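You operate a simulated robot arm through the tools that you are given. There is no shell and no other tool. Be economical: measure what you need, move in short steps, check, and stop when the job is done.

You are at the controls of a simulated robot arm. One attempt, no reset.

## Task
Ease both wall straps down to 50 kg, buckle one first.
Fine: one press of a buckle's button at a time, the buckles in turn, none under the mark; hands clear of the strap as it slips; leave the handles alone.

The check looks at the end state, three seconds after you hand in, the way a careful person would. Anything else that was tipped, shoved, dropped, spilled or broken makes it a failure.

## Robot
A 7-joint arm with a two-finger parallel gripper, fixed in place. Base frame: the origin is at the foot of the arm, x ahead of it, y to its left, z up. Readings come in m, rad, newtons and seconds.
With the tool pointing down near the work surface it reaches from about 0.34 to 0.76 m from the base axis. Its first joint turns from -2.007 to 2.007 rad. Payload 3.91 kg.
The TCP is the grasp point between the finger pads, 0.03 m short of the fingertips. In the tool frame z runs along the fingers and y along their closing line. The gripper opens to 0.11 m. The fingers are 0.02 m wide and 0.01 m thick; the gripper's body (0.048 by 0.112 m) begins 0.055 m behind the TCP.
Orientation is that of the tool frame in the base frame, as a unit quaternion [x, y, z, w]. With the fingers straight down and closing along the base's y, the tool's x points along the base's -x, its y along +y and its z along -z.

## Interface
- The arm moves only by the tool play_rows. Its argument "rows" is a list of rows, each a list of 7 numbers: the closure, from 0 (fully open) to 1 (shut), then the shift along the tool's x, y, z in units of 50 mm (1.0 is 50 mm), then the turn, a rotation vector about the tool's x, y, z in units of 5 degrees (1.0 is 5 degrees). In form: [[hand, x, y, z, ax, ay, az], ...]. A call has 1 to 8 rows; each row shifts and turns the commanded pose from where the row before left it, along the tool's axes as they then stand. A call with a number of a shift or a turn outside -1 to 1 is refused whole. A row lasts 0.2 s, in which the tool goes at most 0.05 m and 0.15 rad; a call with a longer step from one row to the next is refused whole, and so is a gripper value outside its range. Where a pose cannot be reached the arm comes as near as it can. A force on the tool above 40 N (or 10 N above the force at the start of the call, whichever is more), or a blocked arm, ends the call early, and 0.2 s more pass. The fingers move at their own pace (about 0.108 m/s each) and stop on an object; they squeeze with about 31 N. The grip force told is the motor's: it shows also when the fingers shut on nothing. Time passes only in rows, and 0.2 s behind the last, so rows that do not move let the fingers close. The reply holds the time, the measured pose of the TCP, the force on the tool along the base axes, the opening and the grip force, in the units named above and with some noise.
- Cameras (640 x 400 px; columns grow to the right, rows downward): "scene" is fixed at [0.0518, 0.5002, 1.7]; the picture's right is [0.28, -0.96, 0.00], its down [-0.76, -0.22, -0.62] and it looks along [0.59, 0.17, -0.79] (base axes); focal length 352 px, centre (320, 200). "wrist" rides on the gripper at [-0.036, 0, -0.057] in the tool frame; the picture's right is [0.00, -1.00, 0.00], its down [0.97, 0.00, -0.24] and it looks along [0.24, 0.00, 0.97] (tool axes); focal length 218 px, centre (320, 200). There is no depth. A picture from a camera that has moved, and an enlarged one, comes with that camera's place and axes in the base frame and with its lens.
- snapshot(camera): a new picture of that camera. The clock stands still meanwhile.
- lift_body(by): slides the trunk up (or, below 0, down) by that many m; the arm rides with it, the base frame stays. It gives what a move gives, with no picture.
- close_up(camera, box): a new picture of the part [left, top, right, bottom] of that camera's present view, enlarged. The clock stands still meanwhile.
- close_job(): hands the job in; it is judged then, once.

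Work in short steps. Places have to be worked out from the pictures, the camera data and where the tool is seen: move nearer, look again, correct. Check each grasp and each placing, and mend what went wrong. You have 120 turns and 68 pictures in all, those below and enlarged ones among them. Open the gripper and draw the arm clear of the work before you hand the job in, unless the task says otherwise; then end with one line.

The tools are called as a command line: name --pt "numbers of a row" for each row, then --argument value for the rest, lists and objects as JSON in quotes. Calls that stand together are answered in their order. play_rows: Moves the arm, as the interface text tells. Its arguments: {"type":"object","properties":{"rows":{"type":"array","items":{"type":"array","items":{"type":"number"}}}},"required":["rows"]} The other tools are called the same way: lift_body (by) slides the trunk up or down; snapshot (camera) takes a picture; close_up (camera, box) takes an enlarged picture of a part of a camera's view; close_job () hands the job in.

At the start:

```text
time_s: 0.0
ee_pos: [0.4576, 0.2934, 1.1798]
tool_rot: [-0.001, 1.0, 0.0, 0.0]
wrist_force: [0.0, 0.4, -0.2]
gripper_width: 0.11
finger_force: 0.1
trunk travel left (down, up): [-0.875, 0.115]
```

scene: 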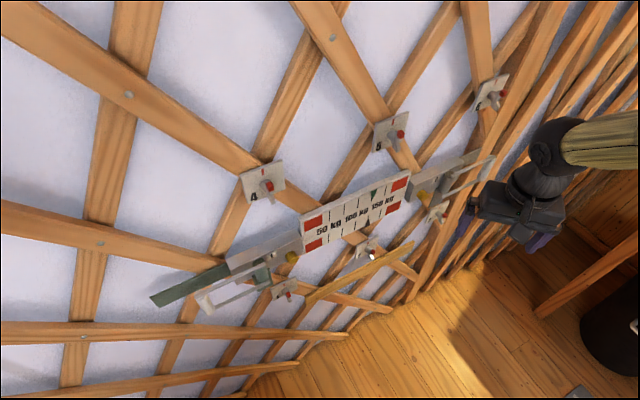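
wrist: 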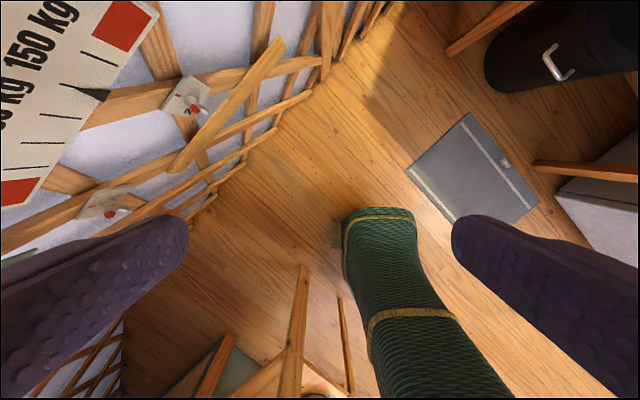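

I'll enlarge the scene view to read the plates, buckles and gauge.

close_up --camera "scene" --box '[230, 60, 520, 240]'

close_up --camera "scene" --box '[140, 150, 430, 330]'

```text
2.21 times, centred on (375, 150) of scene
camera zoom: at [0.0518, 0.5002, 1.7], right [0.28, -0.96, 0.0], down [-0.76, -0.22, -0.62], along [0.59, 0.17, -0.79], focal length 776 px, centre (199, 310)
```

zoom: 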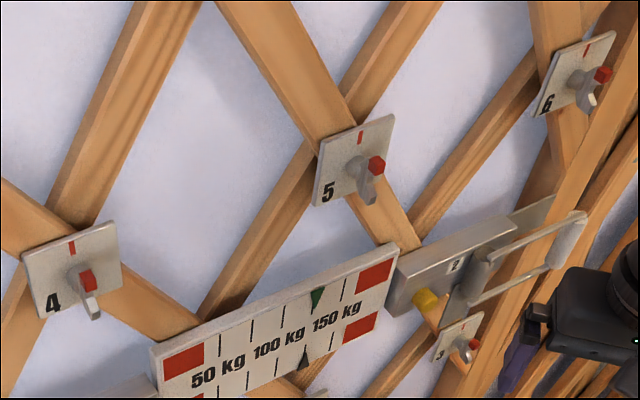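

```text
2.21 times, centred on (285, 240) of scene
camera zoom: at [0.0518, 0.5002, 1.7], right [0.28, -0.96, 0.0], down [-0.76, -0.22, -0.62], along [0.59, 0.17, -0.79], focal length 776 px, centre (397, 112)
```

zoom: 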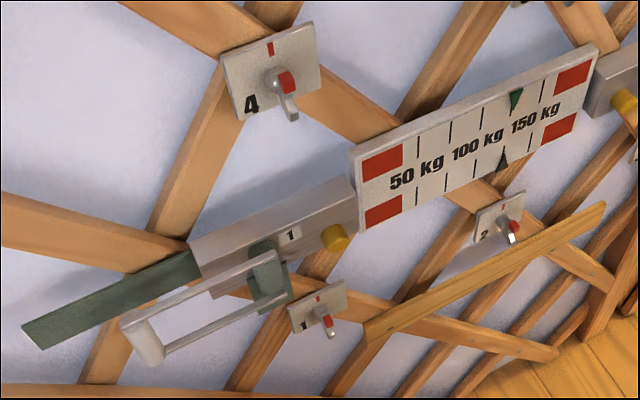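

The two lower red blocks of the gauge triangulate to about (0.45, 0.63, 1.00) and (0.60, 0.47, 1.00). So the wall runs at about 45° and its normal into the wall is about (0.72, 0.69, 0). I'll tilt the tool toward horizontal in stages.

play_rows --pt "0 0 0 0 0 -1 0" --pt "0 0 0 0 0 -1 0" --pt "0 0 0 0 0 -1 0" --pt "0 0 0 0 0 -1 0" --pt "0 0 0 0 0 -1 0" --pt "0 0 0 0 0 -1 0" --pt "0 0 0 0 0 -1 0" --pt "0 0 0 0 0 -1 0"

```text
time_s: 1.8
ee_pos: [0.4562, 0.2946, 1.1811]
tool_rot: [0.001, 0.94, 0.0, 0.342]
wrist_force: [-0.4, 0.4, -0.3]
gripper_width: 0.1098
finger_force: 0.1
trunk travel left (down, up): [-0.875, 0.115]
```

The tilt is tracking well, so I'll continue it.

play_rows --pt "1 0 0 0 0 -1 0" --pt "1 0 0 0 0 -1 0" --pt "1 0 0 0 0 -1 0" --pt "1 0 0 0 0 -1 0" --pt "1 0 0 0 0 -1 0" --pt "1 0 0 0 0 -1 0" --pt "1 0 0 0 0 -1 0" --pt "1 0 0 0 0 -1 0"

play_rows --pt "1 0 0 0 0 -1 0" --pt "1 0 0 0 0 -1 0" --pt "1 0 0 0 -1 0 0" --pt "1 0 0 0 -1 0 0" --pt "1 0 0 0 -1 0 0" --pt "1 0 0 0 -1 0 0" --pt "1 0 0 0 -1 0 0" --pt "1 0 0 0 -1 0 0"

```text
time_s: 3.6
ee_pos: [0.4577, 0.2927, 1.1803]
tool_rot: [0.0, 0.765, 0.0, 0.644]
wrist_force: [1.1, 0.0, -0.5]
gripper_width: 0.0
finger_force: 30.8
trunk travel left (down, up): [-0.875, 0.115]
```

```text
time_s: 5.4
ee_pos: [0.4583, 0.2931, 1.1809]
tool_rot: [-0.182, 0.683, 0.184, 0.683]
wrist_force: [0.1, 0.3, 0.7]
gripper_width: 0.0
finger_force: 30.9
trunk travel left (down, up): [-0.875, 0.115]
```

The tool is now horizontal at 30° yaw. I'll finish the yaw to about 44°, then look.

play_rows --pt "1 0 0 0 -1 0 0" --pt "1 0 0 0 -1 0 0" --pt "1 0 0 0 -0.8 0 0"

snapshot --camera "wrist"

snapshot --camera "scene"

```text
time_s: 6.2
ee_pos: [0.4586, 0.2921, 1.1802]
tool_rot: [-0.265, 0.656, 0.266, 0.655]
wrist_force: [0.3, -0.1, 0.4]
gripper_width: 0.0
finger_force: 31.1
trunk travel left (down, up): [-0.875, 0.115]
```

```text
63 pictures are left
camera wrist: at [0.4171, 0.2525, 1.2167], right [0.7, -0.72, 0.0], down [-0.17, -0.17, -0.97], along [0.7, 0.68, -0.24], focal length 218 px, centre (320, 200)
```

wrist: 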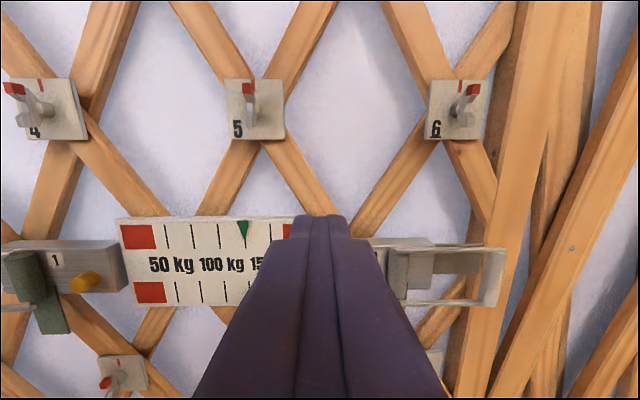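

```text
62 pictures are left
```

scene: 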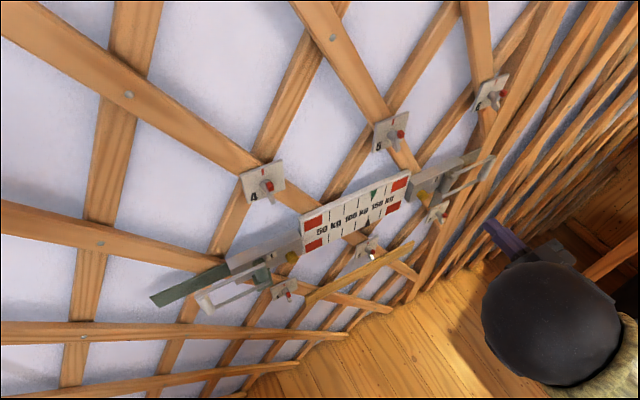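

The camera now faces the wall squarely. Button 1 triangulates to about (0.383, 0.657, 1.04), which relative to the TCP is 0.20 along tool z, 0.316 along y and 0.139 along x. I'll move sideways in front of it, keeping my distance from the wall.

play_rows --pt "1 0.4 0.9 0 0 0 0" --pt "1 0.4 0.9 0 0 0 0" --pt "1 0.4 0.9 0 0 0 0" --pt "1 0.4 0.9 0 0 0 0" --pt "1 0.4 0.9 0 0 0 0" --pt "1 0.4 0.9 0 0 0 0" --pt "1 0.38 0.9 0 0 0 0"

snapshot --camera "wrist"

snapshot --camera "scene"

```text
time_s: 7.8
ee_pos: [0.2399, 0.5188, 1.0401]
tool_rot: [-0.265, 0.656, 0.264, 0.656]
wrist_force: [-0.4, 0.2, 0.3]
gripper_width: 0.0
finger_force: 30.8
trunk travel left (down, up): [-0.875, 0.115]
```

```text
61 pictures are left
camera wrist: at [0.1992, 0.4799, 1.0766], right [0.69, -0.72, 0.0], down [-0.17, -0.17, -0.97], along [0.7, 0.67, -0.24], focal length 218 px, centre (320, 200)
```

wrist: 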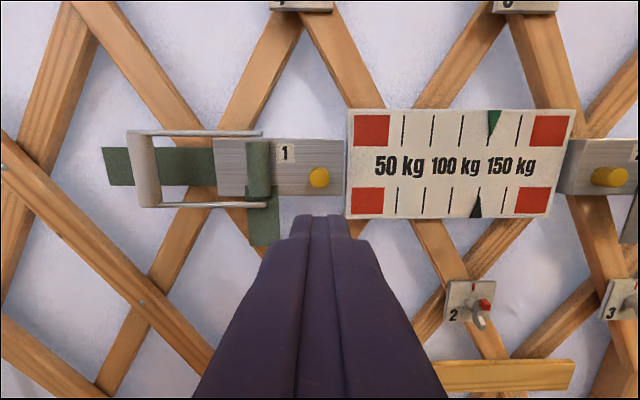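

```text
60 pictures are left
```

scene: 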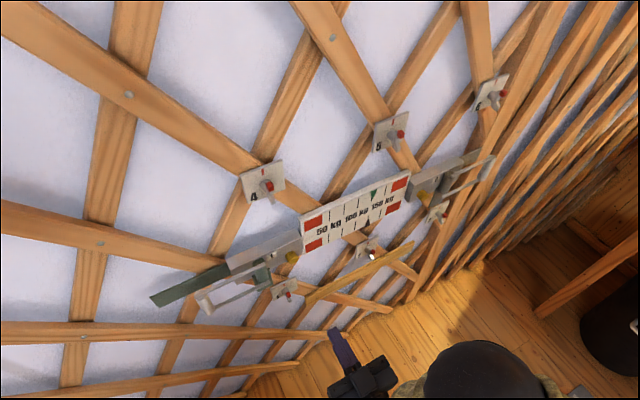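

Now the gauge and both buckles are visible, so I'll zoom in to read the gauge and see the button shape.

close_up --camera "wrist" --box '[335, 90, 639, 280]'

close_up --camera "wrist" --box '[96, 100, 400, 290]'

```text
2.11 times, centred on (487, 185) of wrist
camera zoom: at [0.1992, 0.4799, 1.0766], right [0.69, -0.72, 0.0], down [-0.17, -0.17, -0.97], along [0.7, 0.67, -0.24], focal length 460 px, centre (-32, 232)
```

zoom: 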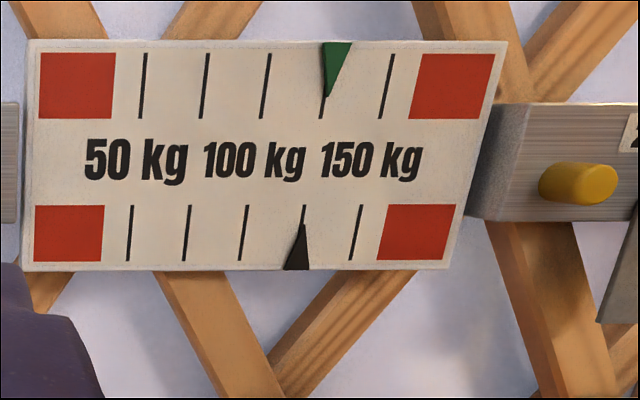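

```text
2.11 times, centred on (248, 195) of wrist
camera zoom: at [0.1992, 0.4799, 1.0766], right [0.69, -0.72, 0.0], down [-0.17, -0.17, -0.97], along [0.7, 0.67, -0.24], focal length 460 px, centre (472, 210)
```

zoom: 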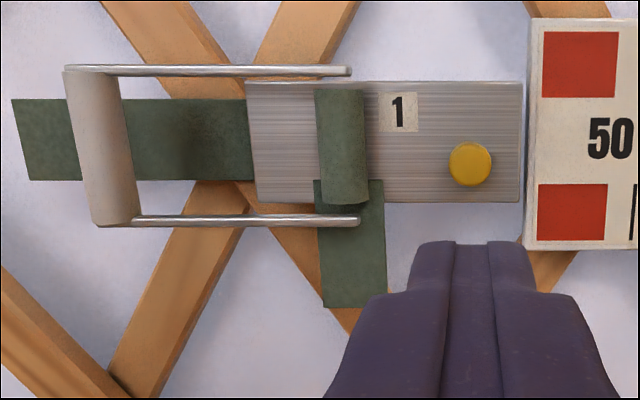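

The ticks read 50/75/100/125/150. Both pointers (green for 1, dark for 2) stand at 125, and the tool is lined up on button 1. I'll advance 0.12 and look again.

play_rows --pt "1 0 0 0.8 0 0 0" --pt "1 0 0 0.8 0 0 0" --pt "1 0 0 0.8 0 0 0"

snapshot --camera "wrist"

close_up --camera "scene" --box '[140, 180, 430, 360]'

```text
time_s: 8.6
ee_pos: [0.3259, 0.6053, 1.0395]
tool_rot: [-0.265, 0.656, 0.265, 0.655]
wrist_force: [-0.5, 0.3, -1.2]
gripper_width: 0.0
finger_force: 30.6
trunk travel left (down, up): [-0.875, 0.115]
```

```text
57 pictures are left
camera wrist: at [0.2843, 0.5657, 1.0763], right [0.69, -0.72, 0.0], down [-0.17, -0.17, -0.97], along [0.7, 0.67, -0.24], focal length 218 px, centre (320, 200)
```

wrist: 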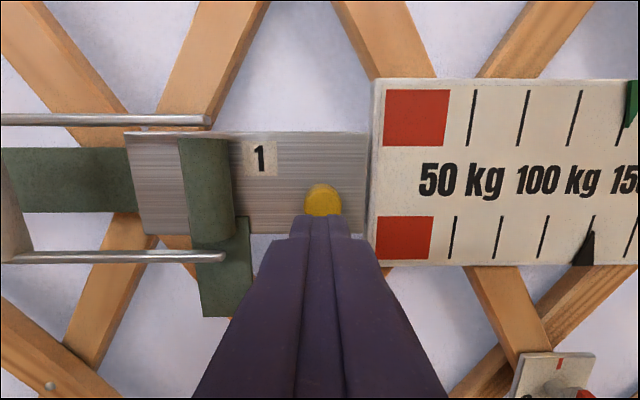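

```text
2.21 times, centred on (285, 270) of scene
camera zoom: at [0.0518, 0.5002, 1.7], right [0.28, -0.96, 0.0], down [-0.76, -0.22, -0.62], along [0.59, 0.17, -0.79], focal length 776 px, centre (397, 46)
```

zoom: 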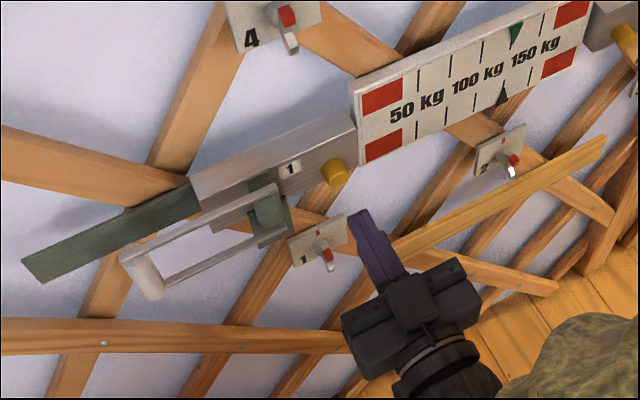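

It's aligned on the button, with the tip about 5 cm off. I'll advance 35 mm and check the force.

play_rows --pt "1 0 0 0.4 0 0 0" --pt "1 0 0 0.3 0 0 0"

close_up --camera "scene" --box '[220, 190, 380, 290]'

```text
time_s: 9.2
ee_pos: [0.3498, 0.6282, 1.0416]
tool_rot: [-0.265, 0.656, 0.265, 0.656]
wrist_force: [-0.6, 0.3, -0.2]
gripper_width: 0.0
finger_force: 30.3
trunk travel left (down, up): [-0.875, 0.115]
```

```text
4.00 times, centred on (300, 240) of scene
camera zoom: at [0.0518, 0.5002, 1.7], right [0.28, -0.96, 0.0], down [-0.76, -0.22, -0.62], along [0.59, 0.17, -0.79], focal length 1407 px, centre (400, 40)
```

zoom: 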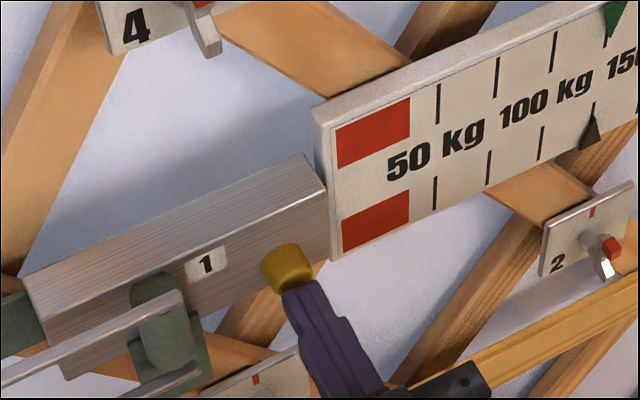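

The tip is just short of the button. I'll creep in 4 mm.

play_rows --pt "1 0 0 0.08 0 0 0"

```text
time_s: 9.6
ee_pos: [0.3531, 0.6301, 1.0408]
tool_rot: [-0.265, 0.656, 0.265, 0.656]
wrist_force: [0.2, 0.9, -1.0]
gripper_width: 0.0
finger_force: 31.1
trunk travel left (down, up): [-0.875, 0.115]
```

No contact yet, so I'll creep in another 4 mm.

play_rows --pt "1 0 0 0.08 0 0 0"

```text
time_s: 10.0
ee_pos: [0.3555, 0.633, 1.0411]
tool_rot: [-0.266, 0.655, 0.266, 0.655]
wrist_force: [-1.2, -0.4, 0.2]
gripper_width: 0.0
finger_force: 31.0
trunk travel left (down, up): [-0.875, 0.115]
```

Still no contact, so another 4 mm.

play_rows --pt "1 0 0 0.08 0 0 0"

close_up --camera "wrist" --box '[240, 130, 400, 230]'

```text
time_s: 10.4
ee_pos: [0.3575, 0.6353, 1.0411]
tool_rot: [-0.265, 0.655, 0.265, 0.655]
wrist_force: [-2.7, -1.8, 0.4]
gripper_width: 0.0
finger_force: 30.8
trunk travel left (down, up): [-0.875, 0.115]
```

```text
4.00 times, centred on (320, 180) of wrist
camera zoom: at [0.3173, 0.5957, 1.0775], right [0.7, -0.72, 0.0], down [-0.17, -0.17, -0.97], along [0.7, 0.68, -0.24], focal length 873 px, centre (320, 280)
```

zoom: 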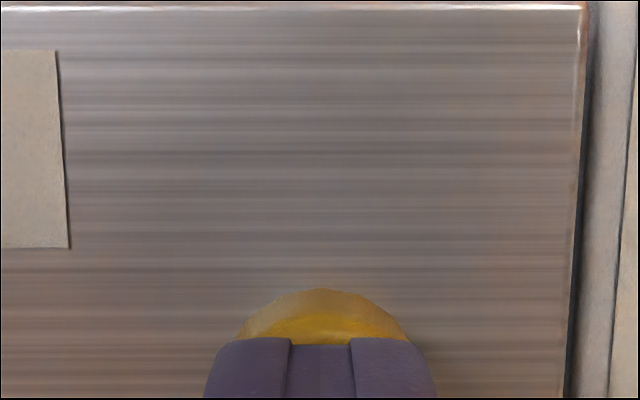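

Light contact at about 3 N. I'll press further in small steps and watch the force.

play_rows --pt "1 0 0 0.06 0 0 0"

snapshot --camera "wrist"

```text
time_s: 10.8
ee_pos: [0.36, 0.6375, 1.0415]
tool_rot: [-0.266, 0.655, 0.266, 0.655]
wrist_force: [-5.0, -4.6, -0.1]
gripper_width: 0.0
finger_force: 31.0
trunk travel left (down, up): [-0.875, 0.115]
```

```text
53 pictures are left
camera wrist: at [0.3194, 0.5978, 1.0776], right [0.7, -0.72, 0.0], down [-0.17, -0.17, -0.97], along [0.7, 0.68, -0.24], focal length 218 px, centre (320, 200)
```

wrist: 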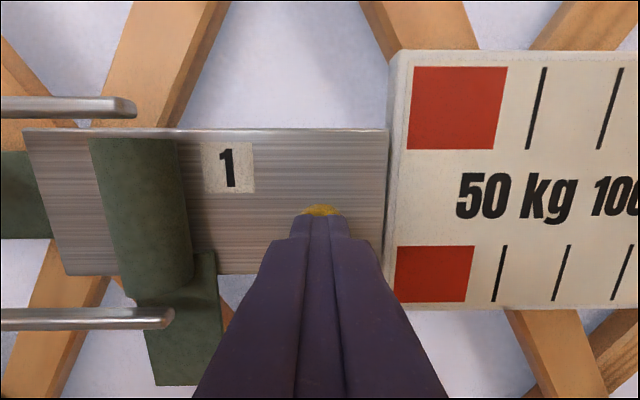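

The force is rising like a spring (about 7 N). I'll go 3 mm more and look at the gauge through the scene camera.

play_rows --pt "1 0 0 0.06 0 0 0"

close_up --camera "scene" --box '[260, 150, 460, 275]'

```text
time_s: 11.2
ee_pos: [0.362, 0.6384, 1.0415]
tool_rot: [-0.266, 0.656, 0.265, 0.654]
wrist_force: [-11.3, -12.7, -1.1]
gripper_width: 0.0
finger_force: 30.8
trunk travel left (down, up): [-0.875, 0.115]
```

```text
3.20 times, centred on (360, 212) of scene
camera zoom: at [0.0518, 0.5002, 1.7], right [0.28, -0.96, 0.0], down [-0.76, -0.22, -0.62], along [0.59, 0.17, -0.79], focal length 1126 px, centre (192, 160)
```

zoom: 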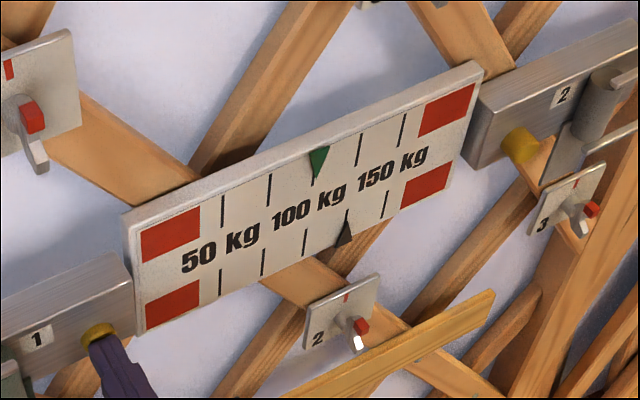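

Pressed at 17 N, and green has dropped to about 100. I'll release right away by backing off 25 mm, then re-read.

play_rows --pt "1 0 0 -0.5 0 0 0" --pt "1 0 0 -0.5 0 0 0"

close_up --camera "scene" --box '[260, 150, 460, 275]'

```text
time_s: 11.8
ee_pos: [0.3264, 0.6054, 1.0427]
tool_rot: [-0.265, 0.656, 0.265, 0.656]
wrist_force: [-0.1, 0.4, -0.1]
gripper_width: 0.0
finger_force: 30.9
trunk travel left (down, up): [-0.875, 0.115]
```

```text
3.20 times, centred on (360, 212) of scene
camera zoom: at [0.0518, 0.5002, 1.7], right [0.28, -0.96, 0.0], down [-0.76, -0.22, -0.62], along [0.59, 0.17, -0.79], focal length 1126 px, centre (192, 160)
```

zoom: 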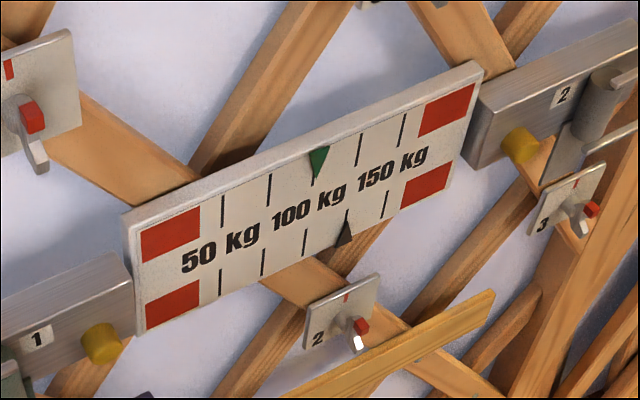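

Green is at 100 and dark at 125, so one press takes off 25 kg and the button has sprung back. Button 2 is about 0.346 m along the wall to the right; I'll back off, slide over and look.

play_rows --pt "1 0 0 -0.9 0 0 0" --pt "1 0 -0.99 0 0 0 0" --pt "1 0 -0.99 0 0 0 0" --pt "1 0 -0.99 0 0 0 0" --pt "1 0 -0.99 0 0 0 0" --pt "1 0 -0.99 0 0 0 0" --pt "1 0 -0.99 0 0 0 0" --pt "1 0 -0.98 0 0 0 0"

snapshot --camera "wrist"

```text
time_s: 13.6
ee_pos: [0.5342, 0.324, 1.0437]
tool_rot: [-0.265, 0.656, 0.267, 0.655]
wrist_force: [1.2, -0.9, -0.2]
gripper_width: 0.0
finger_force: 30.8
trunk travel left (down, up): [-0.875, 0.115]
```

```text
50 pictures are left
camera wrist: at [0.4932, 0.2846, 1.0792], right [0.7, -0.72, 0.0], down [-0.17, -0.17, -0.97], along [0.7, 0.68, -0.24], focal length 218 px, centre (320, 200)
```

wrist: 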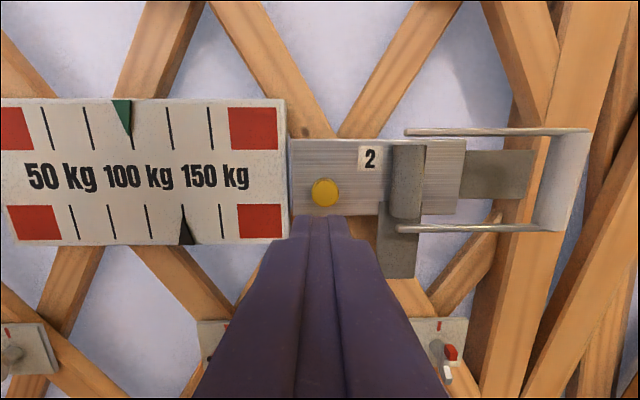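

Button 2 is 5 px right of the tool line (about 4 mm). I'll shift 4 mm and advance to just short of contact.

play_rows --pt "1 0 -0.08 0.5 0 0 0" --pt "1 0 0 0.6 0 0 0" --pt "1 0 0 0.4 0 0 0"

snapshot --camera "wrist"

```text
time_s: 14.4
ee_pos: [0.5914, 0.3749, 1.0423]
tool_rot: [-0.266, 0.655, 0.266, 0.655]
wrist_force: [0.5, 0.4, -0.1]
gripper_width: 0.0
finger_force: 30.6
trunk travel left (down, up): [-0.875, 0.115]
```

```text
49 pictures are left
camera wrist: at [0.5499, 0.3352, 1.0781], right [0.69, -0.72, 0.0], down [-0.17, -0.17, -0.97], along [0.7, 0.67, -0.24], focal length 218 px, centre (320, 200)
```

wrist: 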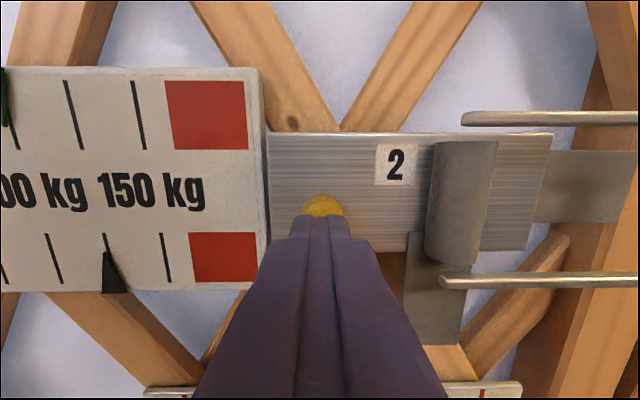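

Aligned, with about 12 mm to contact. I'll creep 8 mm, then 4.

play_rows --pt "1 0 0 0.16 0 0 0"

play_rows --pt "1 0 0 0.08 0 0 0"

```text
time_s: 14.8
ee_pos: [0.5964, 0.3802, 1.0423]
tool_rot: [-0.265, 0.656, 0.265, 0.655]
wrist_force: [0.0, 0.2, -0.3]
gripper_width: 0.0
finger_force: 30.6
trunk travel left (down, up): [-0.875, 0.115]
```

```text
time_s: 15.2
ee_pos: [0.5999, 0.3833, 1.0425]
tool_rot: [-0.265, 0.656, 0.265, 0.656]
wrist_force: [0.4, 0.1, -0.6]
gripper_width: 0.0
finger_force: 31.2
trunk travel left (down, up): [-0.875, 0.115]
```

No contact yet; another 4 mm.

play_rows --pt "1 0 0 0.08 0 0 0"

```text
time_s: 15.6
ee_pos: [0.6031, 0.386, 1.0421]
tool_rot: [-0.265, 0.656, 0.266, 0.654]
wrist_force: [-0.9, -0.6, -0.7]
gripper_width: 0.0
finger_force: 31.1
trunk travel left (down, up): [-0.875, 0.115]
```

It's just touching. I'll press 4 mm, then 3 mm, watching the force.

play_rows --pt "1 0 0 0.08 0 0 0"

close_up --camera "scene" --box '[300, 130, 500, 255]'

```text
time_s: 16.0
ee_pos: [0.6059, 0.3881, 1.0423]
tool_rot: [-0.265, 0.656, 0.264, 0.656]
wrist_force: [-1.5, -1.1, -0.8]
gripper_width: 0.0
finger_force: 31.3
trunk travel left (down, up): [-0.875, 0.115]
```

```text
3.20 times, centred on (400, 192) of scene
camera zoom: at [0.0518, 0.5002, 1.7], right [0.28, -0.96, 0.0], down [-0.76, -0.22, -0.62], along [0.59, 0.17, -0.79], focal length 1126 px, centre (64, 224)
```

zoom: 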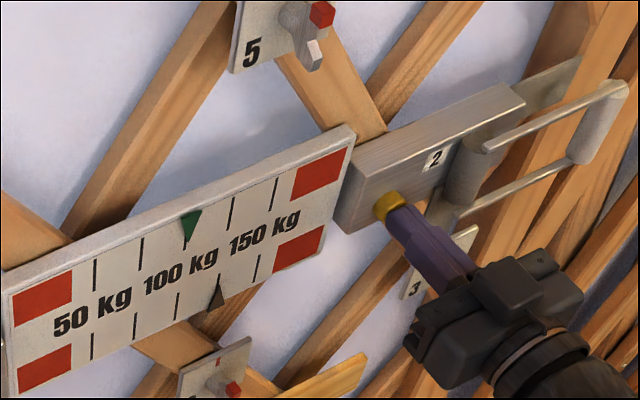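

Dark is still at 125 at about 2 N. Pressing 3 mm more.

play_rows --pt "1 0 0 0.06 0 0 0"

```text
time_s: 16.4
ee_pos: [0.6072, 0.3888, 1.0418]
tool_rot: [-0.265, 0.656, 0.265, 0.655]
wrist_force: [-3.9, -2.2, 0.0]
gripper_width: 0.0
finger_force: 30.8
trunk travel left (down, up): [-0.875, 0.115]
```

At 4.5 N, pressing 3 mm more.

play_rows --pt "1 0 0 0.06 0 0 0"

close_up --camera "scene" --box '[300, 130, 500, 255]'

```text
time_s: 16.8
ee_pos: [0.6086, 0.3904, 1.0421]
tool_rot: [-0.265, 0.656, 0.265, 0.656]
wrist_force: [-11.4, -8.3, -2.4]
gripper_width: 0.0
finger_force: 30.9
trunk travel left (down, up): [-0.875, 0.115]
```

```text
3.20 times, centred on (400, 192) of scene
camera zoom: at [0.0518, 0.5002, 1.7], right [0.28, -0.96, 0.0], down [-0.76, -0.22, -0.62], along [0.59, 0.17, -0.79], focal length 1126 px, centre (64, 224)
```

zoom: 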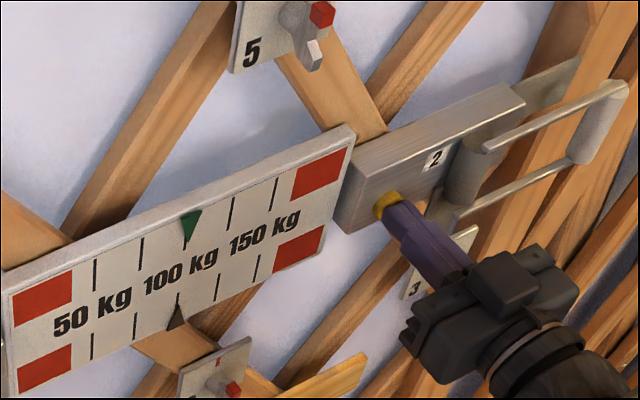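

Dark dropped to 100. I'll release and back off 95 mm.

play_rows --pt "1 0 0 -0.95 0 0 0" --pt "1 0 0 -0.95 0 0 0"

play_rows --pt "1 0 0.994 0 0 0 0" --pt "1 0 0.994 0 0 0 0" --pt "1 0 0.994 0 0 0 0" --pt "1 0 0.994 0 0 0 0" --pt "1 0 0.994 0 0 0 0" --pt "1 0 0.994 0 0 0 0" --pt "1 0 0.994 0 0 0 0"

snapshot --camera "wrist"

```text
time_s: 17.4
ee_pos: [0.5419, 0.3271, 1.0416]
tool_rot: [-0.265, 0.655, 0.265, 0.656]
wrist_force: [0.2, 0.3, 0.8]
gripper_width: 0.0
finger_force: 31.6
trunk travel left (down, up): [-0.875, 0.115]
```

```text
time_s: 19.0
ee_pos: [0.2974, 0.5789, 1.0443]
tool_rot: [-0.265, 0.656, 0.264, 0.656]
wrist_force: [0.3, -0.1, 0.1]
gripper_width: 0.0001
finger_force: 31.5
trunk travel left (down, up): [-0.875, 0.115]
```

```text
46 pictures are left
camera wrist: at [0.2561, 0.54, 1.0811], right [0.69, -0.72, 0.0], down [-0.17, -0.17, -0.97], along [0.7, 0.67, -0.24], focal length 218 px, centre (320, 200)
```

wrist: 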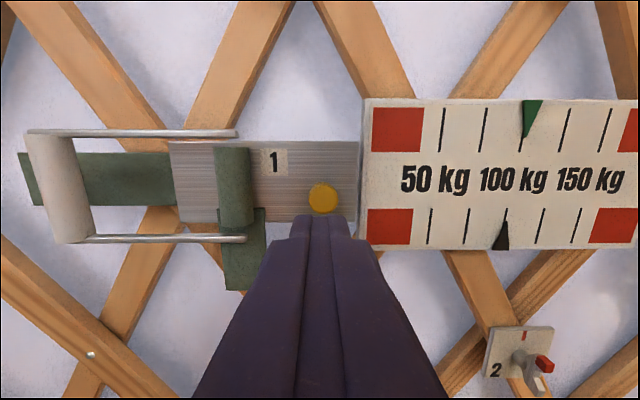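

Both are at 100. Button 1 is 2 mm right and about 3 mm low of the tool line. I'll correct and advance to just short of contact.

play_rows --pt "1 0.06 -0.04 0.5 0 0 0" --pt "1 0 0 0.6 0 0 0" --pt "1 0 0 0.4 0 0 0"

play_rows --pt "1 0 0 0.08 0 0 0"

```text
time_s: 19.8
ee_pos: [0.3533, 0.6272, 1.0391]
tool_rot: [-0.265, 0.655, 0.265, 0.656]
wrist_force: [0.3, -0.1, -0.8]
gripper_width: 0.0003
finger_force: 31.3
trunk travel left (down, up): [-0.875, 0.115]
```

```text
time_s: 20.2
ee_pos: [0.3579, 0.6303, 1.0383]
tool_rot: [-0.265, 0.656, 0.265, 0.656]
wrist_force: [0.3, 1.5, -0.4]
gripper_width: 0.0002
finger_force: 30.6
trunk travel left (down, up): [-0.875, 0.115]
```

Near contact. Creeping 4 mm, then 3 mm.

play_rows --pt "1 0 0 0.08 0 0 0"

play_rows --pt "1 0 0 0.06 0 0 0"

```text
time_s: 20.6
ee_pos: [0.3593, 0.6321, 1.0391]
tool_rot: [-0.266, 0.655, 0.265, 0.656]
wrist_force: [-2.0, -1.1, 0.2]
gripper_width: 0.0
finger_force: 30.9
trunk travel left (down, up): [-0.875, 0.115]
```

```text
time_s: 21.0
ee_pos: [0.3626, 0.6339, 1.0392]
tool_rot: [-0.265, 0.656, 0.265, 0.655]
wrist_force: [-2.5, -1.4, 1.6]
gripper_width: 0.0001
finger_force: 31.1
trunk travel left (down, up): [-0.875, 0.115]
```

In contact at about 3 N. Pressing on.

play_rows --pt "1 0 0 0.06 0 0 0"

```text
time_s: 21.4
ee_pos: [0.3639, 0.6348, 1.0395]
tool_rot: [-0.265, 0.656, 0.265, 0.655]
wrist_force: [-9.2, -5.9, 1.5]
gripper_width: 0.0
finger_force: 30.7
trunk travel left (down, up): [-0.875, 0.115]
```

At 11 N, checking the gauge before going further.

close_up --camera "scene" --box '[260, 150, 460, 275]'

```text
3.20 times, centred on (360, 212) of scene
camera zoom: at [0.0518, 0.5002, 1.7], right [0.28, -0.96, 0.0], down [-0.76, -0.22, -0.62], along [0.59, 0.17, -0.79], focal length 1126 px, centre (192, 160)
```

zoom: 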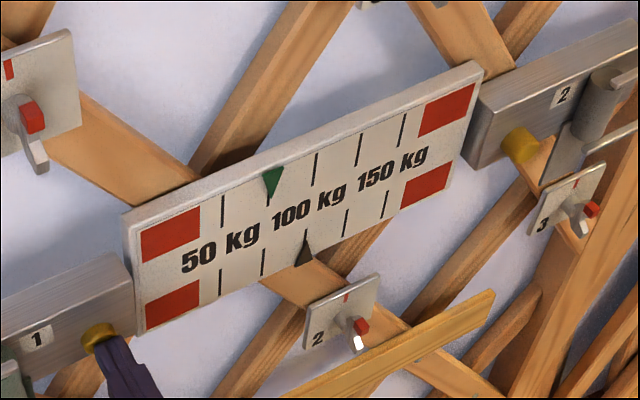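

Green is at 75 and dark at 100. I'll release, back off and slide to buckle 2.

play_rows --pt "1 0 0 -0.95 0 0 0" --pt "1 0 0 -0.95 0 0 0"

play_rows --pt "1 0 -0.994 0 0 0 0" --pt "1 0 -0.994 0 0 0 0" --pt "1 0 -0.994 0 0 0 0" --pt "1 0 -0.994 0 0 0 0" --pt "1 0 -0.994 0 0 0 0" --pt "1 0 -0.994 0 0 0 0" --pt "1 0 -0.994 0 0 0 0"

snapshot --camera "wrist"

```text
time_s: 22.0
ee_pos: [0.2976, 0.5721, 1.0402]
tool_rot: [-0.264, 0.656, 0.264, 0.656]
wrist_force: [0.1, -0.9, -0.2]
gripper_width: 0.0
finger_force: 30.8
trunk travel left (down, up): [-0.875, 0.115]
```

```text
time_s: 23.6
ee_pos: [0.5412, 0.3189, 1.0407]
tool_rot: [-0.265, 0.656, 0.266, 0.655]
wrist_force: [0.0, -0.6, -1.1]
gripper_width: 0.0
finger_force: 31.1
trunk travel left (down, up): [-0.875, 0.115]
```

```text
44 pictures are left
camera wrist: at [0.4995, 0.279, 1.076], right [0.7, -0.72, 0.0], down [-0.17, -0.17, -0.97], along [0.7, 0.68, -0.24], focal length 218 px, centre (320, 200)
```

wrist: 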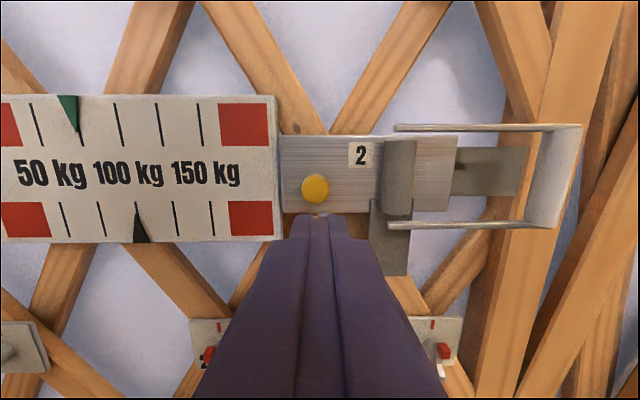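

Button 2 is 4 mm left and 2 mm high of the line. I'll correct and advance.

play_rows --pt "1 -0.03 0.08 0.5 0 0 0" --pt "1 0 0 0.7 0 0 0" --pt "1 0 0 0.5 0 0 0"

play_rows --pt "1 0 0 0.08 0 0 0"

```text
time_s: 24.4
ee_pos: [0.6003, 0.3818, 1.0401]
tool_rot: [-0.265, 0.655, 0.266, 0.655]
wrist_force: [-0.2, -0.8, -0.1]
gripper_width: 0.0
finger_force: 31.5
trunk travel left (down, up): [-0.875, 0.115]
```

```text
time_s: 24.8
ee_pos: [0.6027, 0.3858, 1.0416]
tool_rot: [-0.265, 0.655, 0.265, 0.655]
wrist_force: [-0.2, 0.3, 0.8]
gripper_width: 0.0
finger_force: 30.8
trunk travel left (down, up): [-0.875, 0.115]
```

At the contact point. Pressing 4 mm, then 3 mm.

play_rows --pt "1 0 0 0.08 0 0 0"

play_rows --pt "1 0 0 0.06 0 0 0"

```text
time_s: 25.2
ee_pos: [0.6034, 0.3867, 1.0405]
tool_rot: [-0.266, 0.655, 0.266, 0.655]
wrist_force: [-1.1, -2.2, 0.3]
gripper_width: 0.0001
finger_force: 31.0
trunk travel left (down, up): [-0.875, 0.115]
```

```text
time_s: 25.6
ee_pos: [0.6057, 0.3895, 1.0406]
tool_rot: [-0.266, 0.655, 0.266, 0.655]
wrist_force: [-1.6, -3.0, -0.8]
gripper_width: 0.0002
finger_force: 30.9
trunk travel left (down, up): [-0.875, 0.115]
```

Only 3.4 N so far. Pressing 3 mm more and checking.

play_rows --pt "1 0 0 0.06 0 0 0"

close_up --camera "scene" --box '[300, 130, 500, 255]'

```text
time_s: 26.0
ee_pos: [0.6068, 0.3906, 1.0409]
tool_rot: [-0.265, 0.655, 0.265, 0.656]
wrist_force: [-3.6, -5.0, -0.9]
gripper_width: 0.0
finger_force: 30.9
trunk travel left (down, up): [-0.875, 0.115]
```

```text
3.20 times, centred on (400, 192) of scene
camera zoom: at [0.0518, 0.5002, 1.7], right [0.28, -0.96, 0.0], down [-0.76, -0.22, -0.62], along [0.59, 0.17, -0.79], focal length 1126 px, centre (64, 224)
```

zoom: 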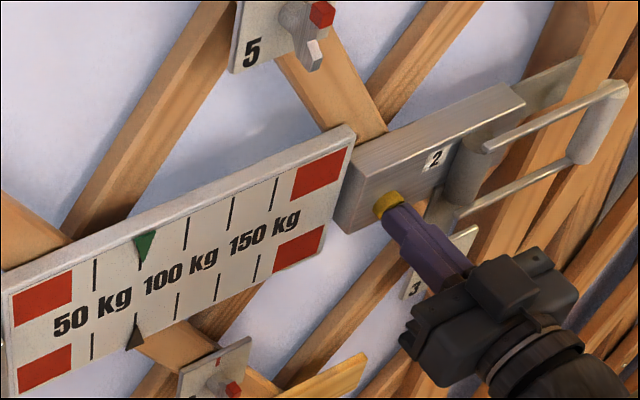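

Dark is at 75 and green at 75. I'll release, back off and slide to buckle 1 for its last press.

play_rows --pt "1 0 0 -0.95 0 0 0" --pt "1 0 0 -0.95 0 0 0"

play_rows --pt "1 0 0.994 0 0 0 0" --pt "1 0 0.994 0 0 0 0" --pt "1 0 0.994 0 0 0 0" --pt "1 0 0.994 0 0 0 0" --pt "1 0 0.994 0 0 0 0" --pt "1 0 0.994 0 0 0 0" --pt "1 0 0.97 0 0 0 0"

snapshot --camera "wrist"

```text
time_s: 26.6
ee_pos: [0.5383, 0.3253, 1.0389]
tool_rot: [-0.264, 0.655, 0.265, 0.656]
wrist_force: [0.6, 0.1, 0.9]
gripper_width: 0.0002
finger_force: 30.4
trunk travel left (down, up): [-0.875, 0.115]
```

```text
time_s: 28.2
ee_pos: [0.297, 0.5757, 1.0414]
tool_rot: [-0.267, 0.656, 0.265, 0.655]
wrist_force: [-1.6, 0.9, 0.6]
gripper_width: 0.0
finger_force: 30.7
trunk travel left (down, up): [-0.875, 0.115]
```

```text
42 pictures are left
camera wrist: at [0.2557, 0.5368, 1.0773], right [0.69, -0.72, 0.0], down [-0.17, -0.17, -0.97], along [0.7, 0.67, -0.24], focal length 218 px, centre (320, 200)
```

wrist: 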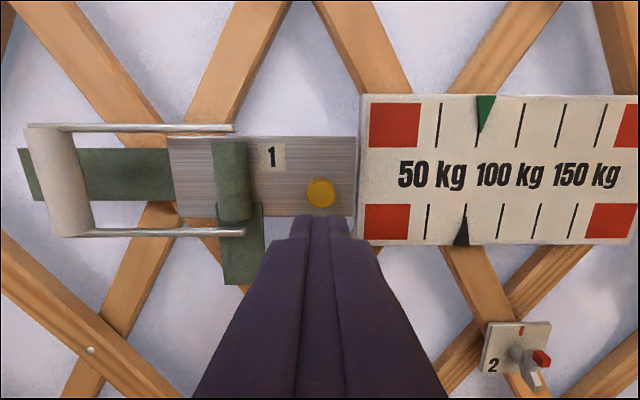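

Both are at 75 and the tool is aligned on button 1. Advancing about 80 mm.

play_rows --pt "1 0 0 0.5 0 0 0" --pt "1 0 0 0.7 0 0 0" --pt "1 0 0 0.4 0 0 0"

play_rows --pt "1 0 0 0.08 0 0 0"

```text
time_s: 29.0
ee_pos: [0.3556, 0.6322, 1.0421]
tool_rot: [-0.265, 0.656, 0.265, 0.655]
wrist_force: [0.8, -0.2, 0.1]
gripper_width: 0.0
finger_force: 31.2
trunk travel left (down, up): [-0.875, 0.115]
```

```text
time_s: 29.4
ee_pos: [0.3581, 0.6347, 1.0404]
tool_rot: [-0.264, 0.656, 0.265, 0.656]
wrist_force: [-1.4, -2.0, 0.1]
gripper_width: 0.0
finger_force: 30.9
trunk travel left (down, up): [-0.875, 0.115]
```

Contact. Pressing 3 mm twice.

play_rows --pt "1 0 0 0.06 0 0 0"

play_rows --pt "1 0 0 0.06 0 0 0"

close_up --camera "scene" --box '[260, 150, 460, 275]'

```text
time_s: 29.8
ee_pos: [0.3594, 0.6357, 1.0393]
tool_rot: [-0.266, 0.655, 0.266, 0.656]
wrist_force: [-3.2, -1.7, 0.6]
gripper_width: 0.0
finger_force: 30.8
trunk travel left (down, up): [-0.875, 0.115]
```

```text
time_s: 30.2
ee_pos: [0.3608, 0.6374, 1.0395]
tool_rot: [-0.265, 0.656, 0.265, 0.656]
wrist_force: [-7.1, -6.8, -0.1]
gripper_width: 0.0
finger_force: 30.9
trunk travel left (down, up): [-0.875, 0.115]
```

```text
3.20 times, centred on (360, 212) of scene
camera zoom: at [0.0518, 0.5002, 1.7], right [0.28, -0.96, 0.0], down [-0.76, -0.22, -0.62], along [0.59, 0.17, -0.79], focal length 1126 px, centre (192, 160)
```

zoom: 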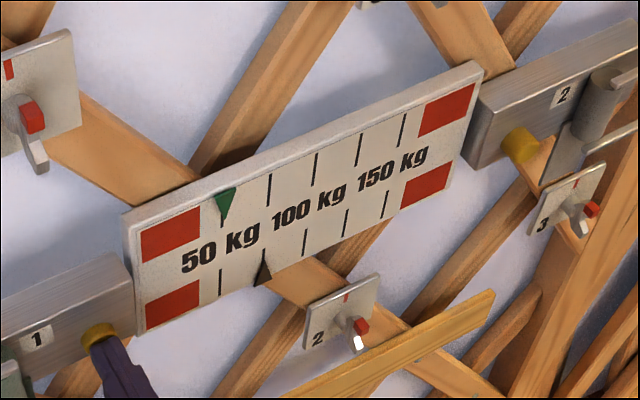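

Green is at 50. I'll release and move to buckle 2 for its last press.

play_rows --pt "1 0 0 -0.95 0 0 0" --pt "1 0 0 -0.95 0 0 0"

play_rows --pt "1 0 -0.99 0 0 0 0" --pt "1 0 -0.99 0 0 0 0" --pt "1 0 -0.99 0 0 0 0" --pt "1 0 -0.99 0 0 0 0" --pt "1 0 -0.99 0 0 0 0" --pt "1 0 -0.99 0 0 0 0" --pt "1 0 -0.98 0 0 0 0"

snapshot --camera "wrist"

```text
time_s: 30.8
ee_pos: [0.2949, 0.5734, 1.0417]
tool_rot: [-0.265, 0.655, 0.265, 0.657]
wrist_force: [-0.2, 0.2, 0.3]
gripper_width: 0.0
finger_force: 31.2
trunk travel left (down, up): [-0.875, 0.115]
```

```text
time_s: 32.4
ee_pos: [0.536, 0.3221, 1.042]
tool_rot: [-0.265, 0.655, 0.266, 0.655]
wrist_force: [-0.2, -0.3, 0.5]
gripper_width: 0.0004
finger_force: 31.0
trunk travel left (down, up): [-0.875, 0.115]
```

```text
40 pictures are left
camera wrist: at [0.4954, 0.2822, 1.0778], right [0.7, -0.72, 0.0], down [-0.17, -0.17, -0.97], along [0.7, 0.68, -0.24], focal length 218 px, centre (320, 200)
```

wrist: 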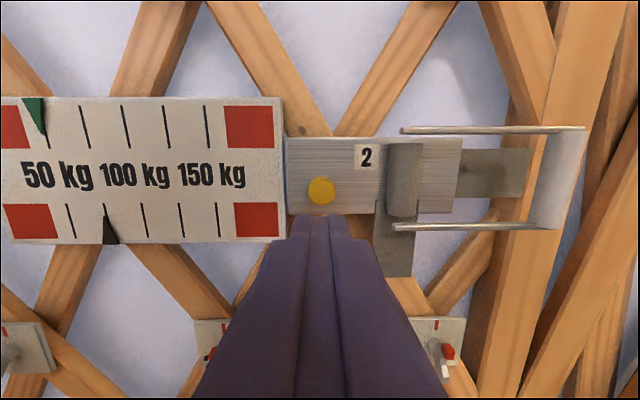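

Green is at 50, dark at 75, and the tool is aligned on button 2. Advancing.

play_rows --pt "1 0 0 0.6 0 0 0" --pt "1 0 0 0.7 0 0 0" --pt "1 0 0 0.5 0 0 0"

play_rows --pt "1 0 0 0.06 0 0 0"

```text
time_s: 33.2
ee_pos: [0.6013, 0.3851, 1.0407]
tool_rot: [-0.265, 0.655, 0.265, 0.656]
wrist_force: [0.0, 0.4, 0.1]
gripper_width: 0.0001
finger_force: 30.9
trunk travel left (down, up): [-0.875, 0.115]
```

```text
time_s: 33.6
ee_pos: [0.604, 0.3865, 1.0419]
tool_rot: [-0.266, 0.655, 0.266, 0.655]
wrist_force: [-0.4, -0.6, 0.6]
gripper_width: 0.0
finger_force: 30.8
trunk travel left (down, up): [-0.875, 0.115]
```

At contact. Pressing in small steps.

play_rows --pt "1 0 0 0.08 0 0 0"

play_rows --pt "1 0 0 0.06 0 0 0"

close_up --camera "scene" --box '[300, 130, 500, 255]'

```text
time_s: 34.0
ee_pos: [0.6064, 0.3896, 1.0414]
tool_rot: [-0.265, 0.655, 0.265, 0.656]
wrist_force: [-1.7, -3.0, 1.7]
gripper_width: 0.0001
finger_force: 30.5
trunk travel left (down, up): [-0.875, 0.115]
```

```text
time_s: 34.4
ee_pos: [0.6069, 0.3916, 1.0407]
tool_rot: [-0.265, 0.655, 0.265, 0.655]
wrist_force: [-4.7, -6.9, 0.0]
gripper_width: 0.0
finger_force: 30.6
trunk travel left (down, up): [-0.875, 0.115]
```

```text
3.20 times, centred on (400, 192) of scene
camera zoom: at [0.0518, 0.5002, 1.7], right [0.28, -0.96, 0.0], down [-0.76, -0.22, -0.62], along [0.59, 0.17, -0.79], focal length 1126 px, centre (64, 224)
```

zoom: 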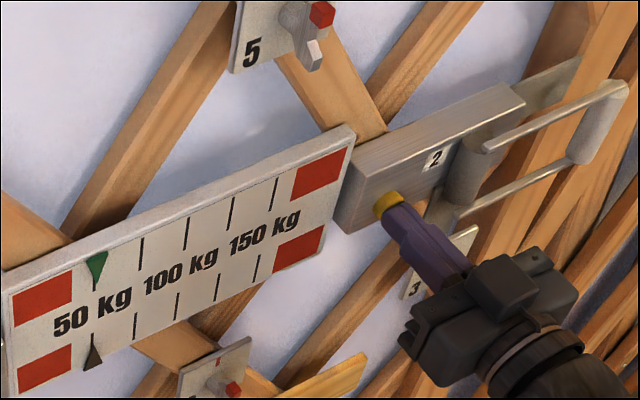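

Both pointers are at 50. I'll release, draw back well clear, open the gripper and check.

play_rows --pt "1 0 0 -0.9 0 0 0" --pt "1 0 0 -0.9 0 0 0" --pt "1 0 0 -0.9 0 0 0" --pt "0 0 0 -0.7 0 0 0" --pt "0 0 0.8 0 0 0 0" --pt "0 0 0.8 0 0 0 0" --pt "0 0 0 0 0 0 0"

close_up --camera "wrist" --box '[0, 60, 500, 372]'

snapshot --camera "scene"

```text
time_s: 36.0
ee_pos: [0.4292, 0.3326, 1.0405]
tool_rot: [-0.265, 0.655, 0.265, 0.656]
wrist_force: [0.8, 0.4, 0.5]
gripper_width: 0.1103
finger_force: 0.0
trunk travel left (down, up): [-0.875, 0.115]
```

```text
1.28 times, centred on (250, 216) of wrist
camera zoom: at [0.3882, 0.2916, 1.0758], right [0.69, -0.72, 0.0], down [-0.17, -0.17, -0.97], along [0.7, 0.67, -0.24], focal length 279 px, centre (410, 180)
```

zoom: 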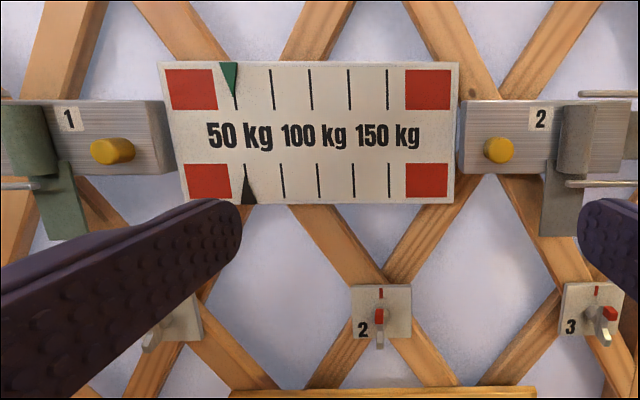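

```text
37 pictures are left
```

scene: 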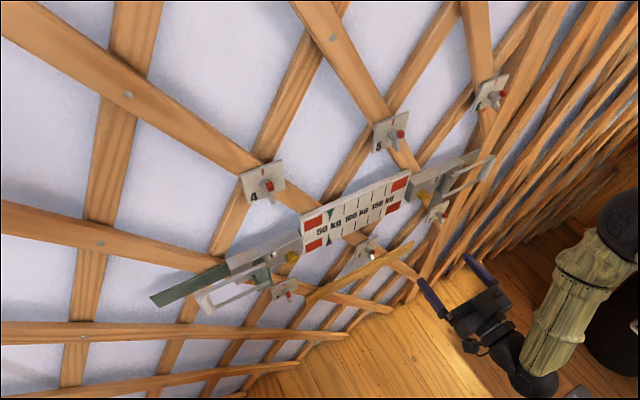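

Both pointers stand on the 50 kg tick, both buttons have sprung back, nothing else has moved and the arm is clear. I'm handing in.

close_job

```text
The job is handed in.
```

Both wall straps now read 50 kg on the gauge, eased down in alternate single presses starting with buckle one, with the handles untouched and neither strap going below the mark.
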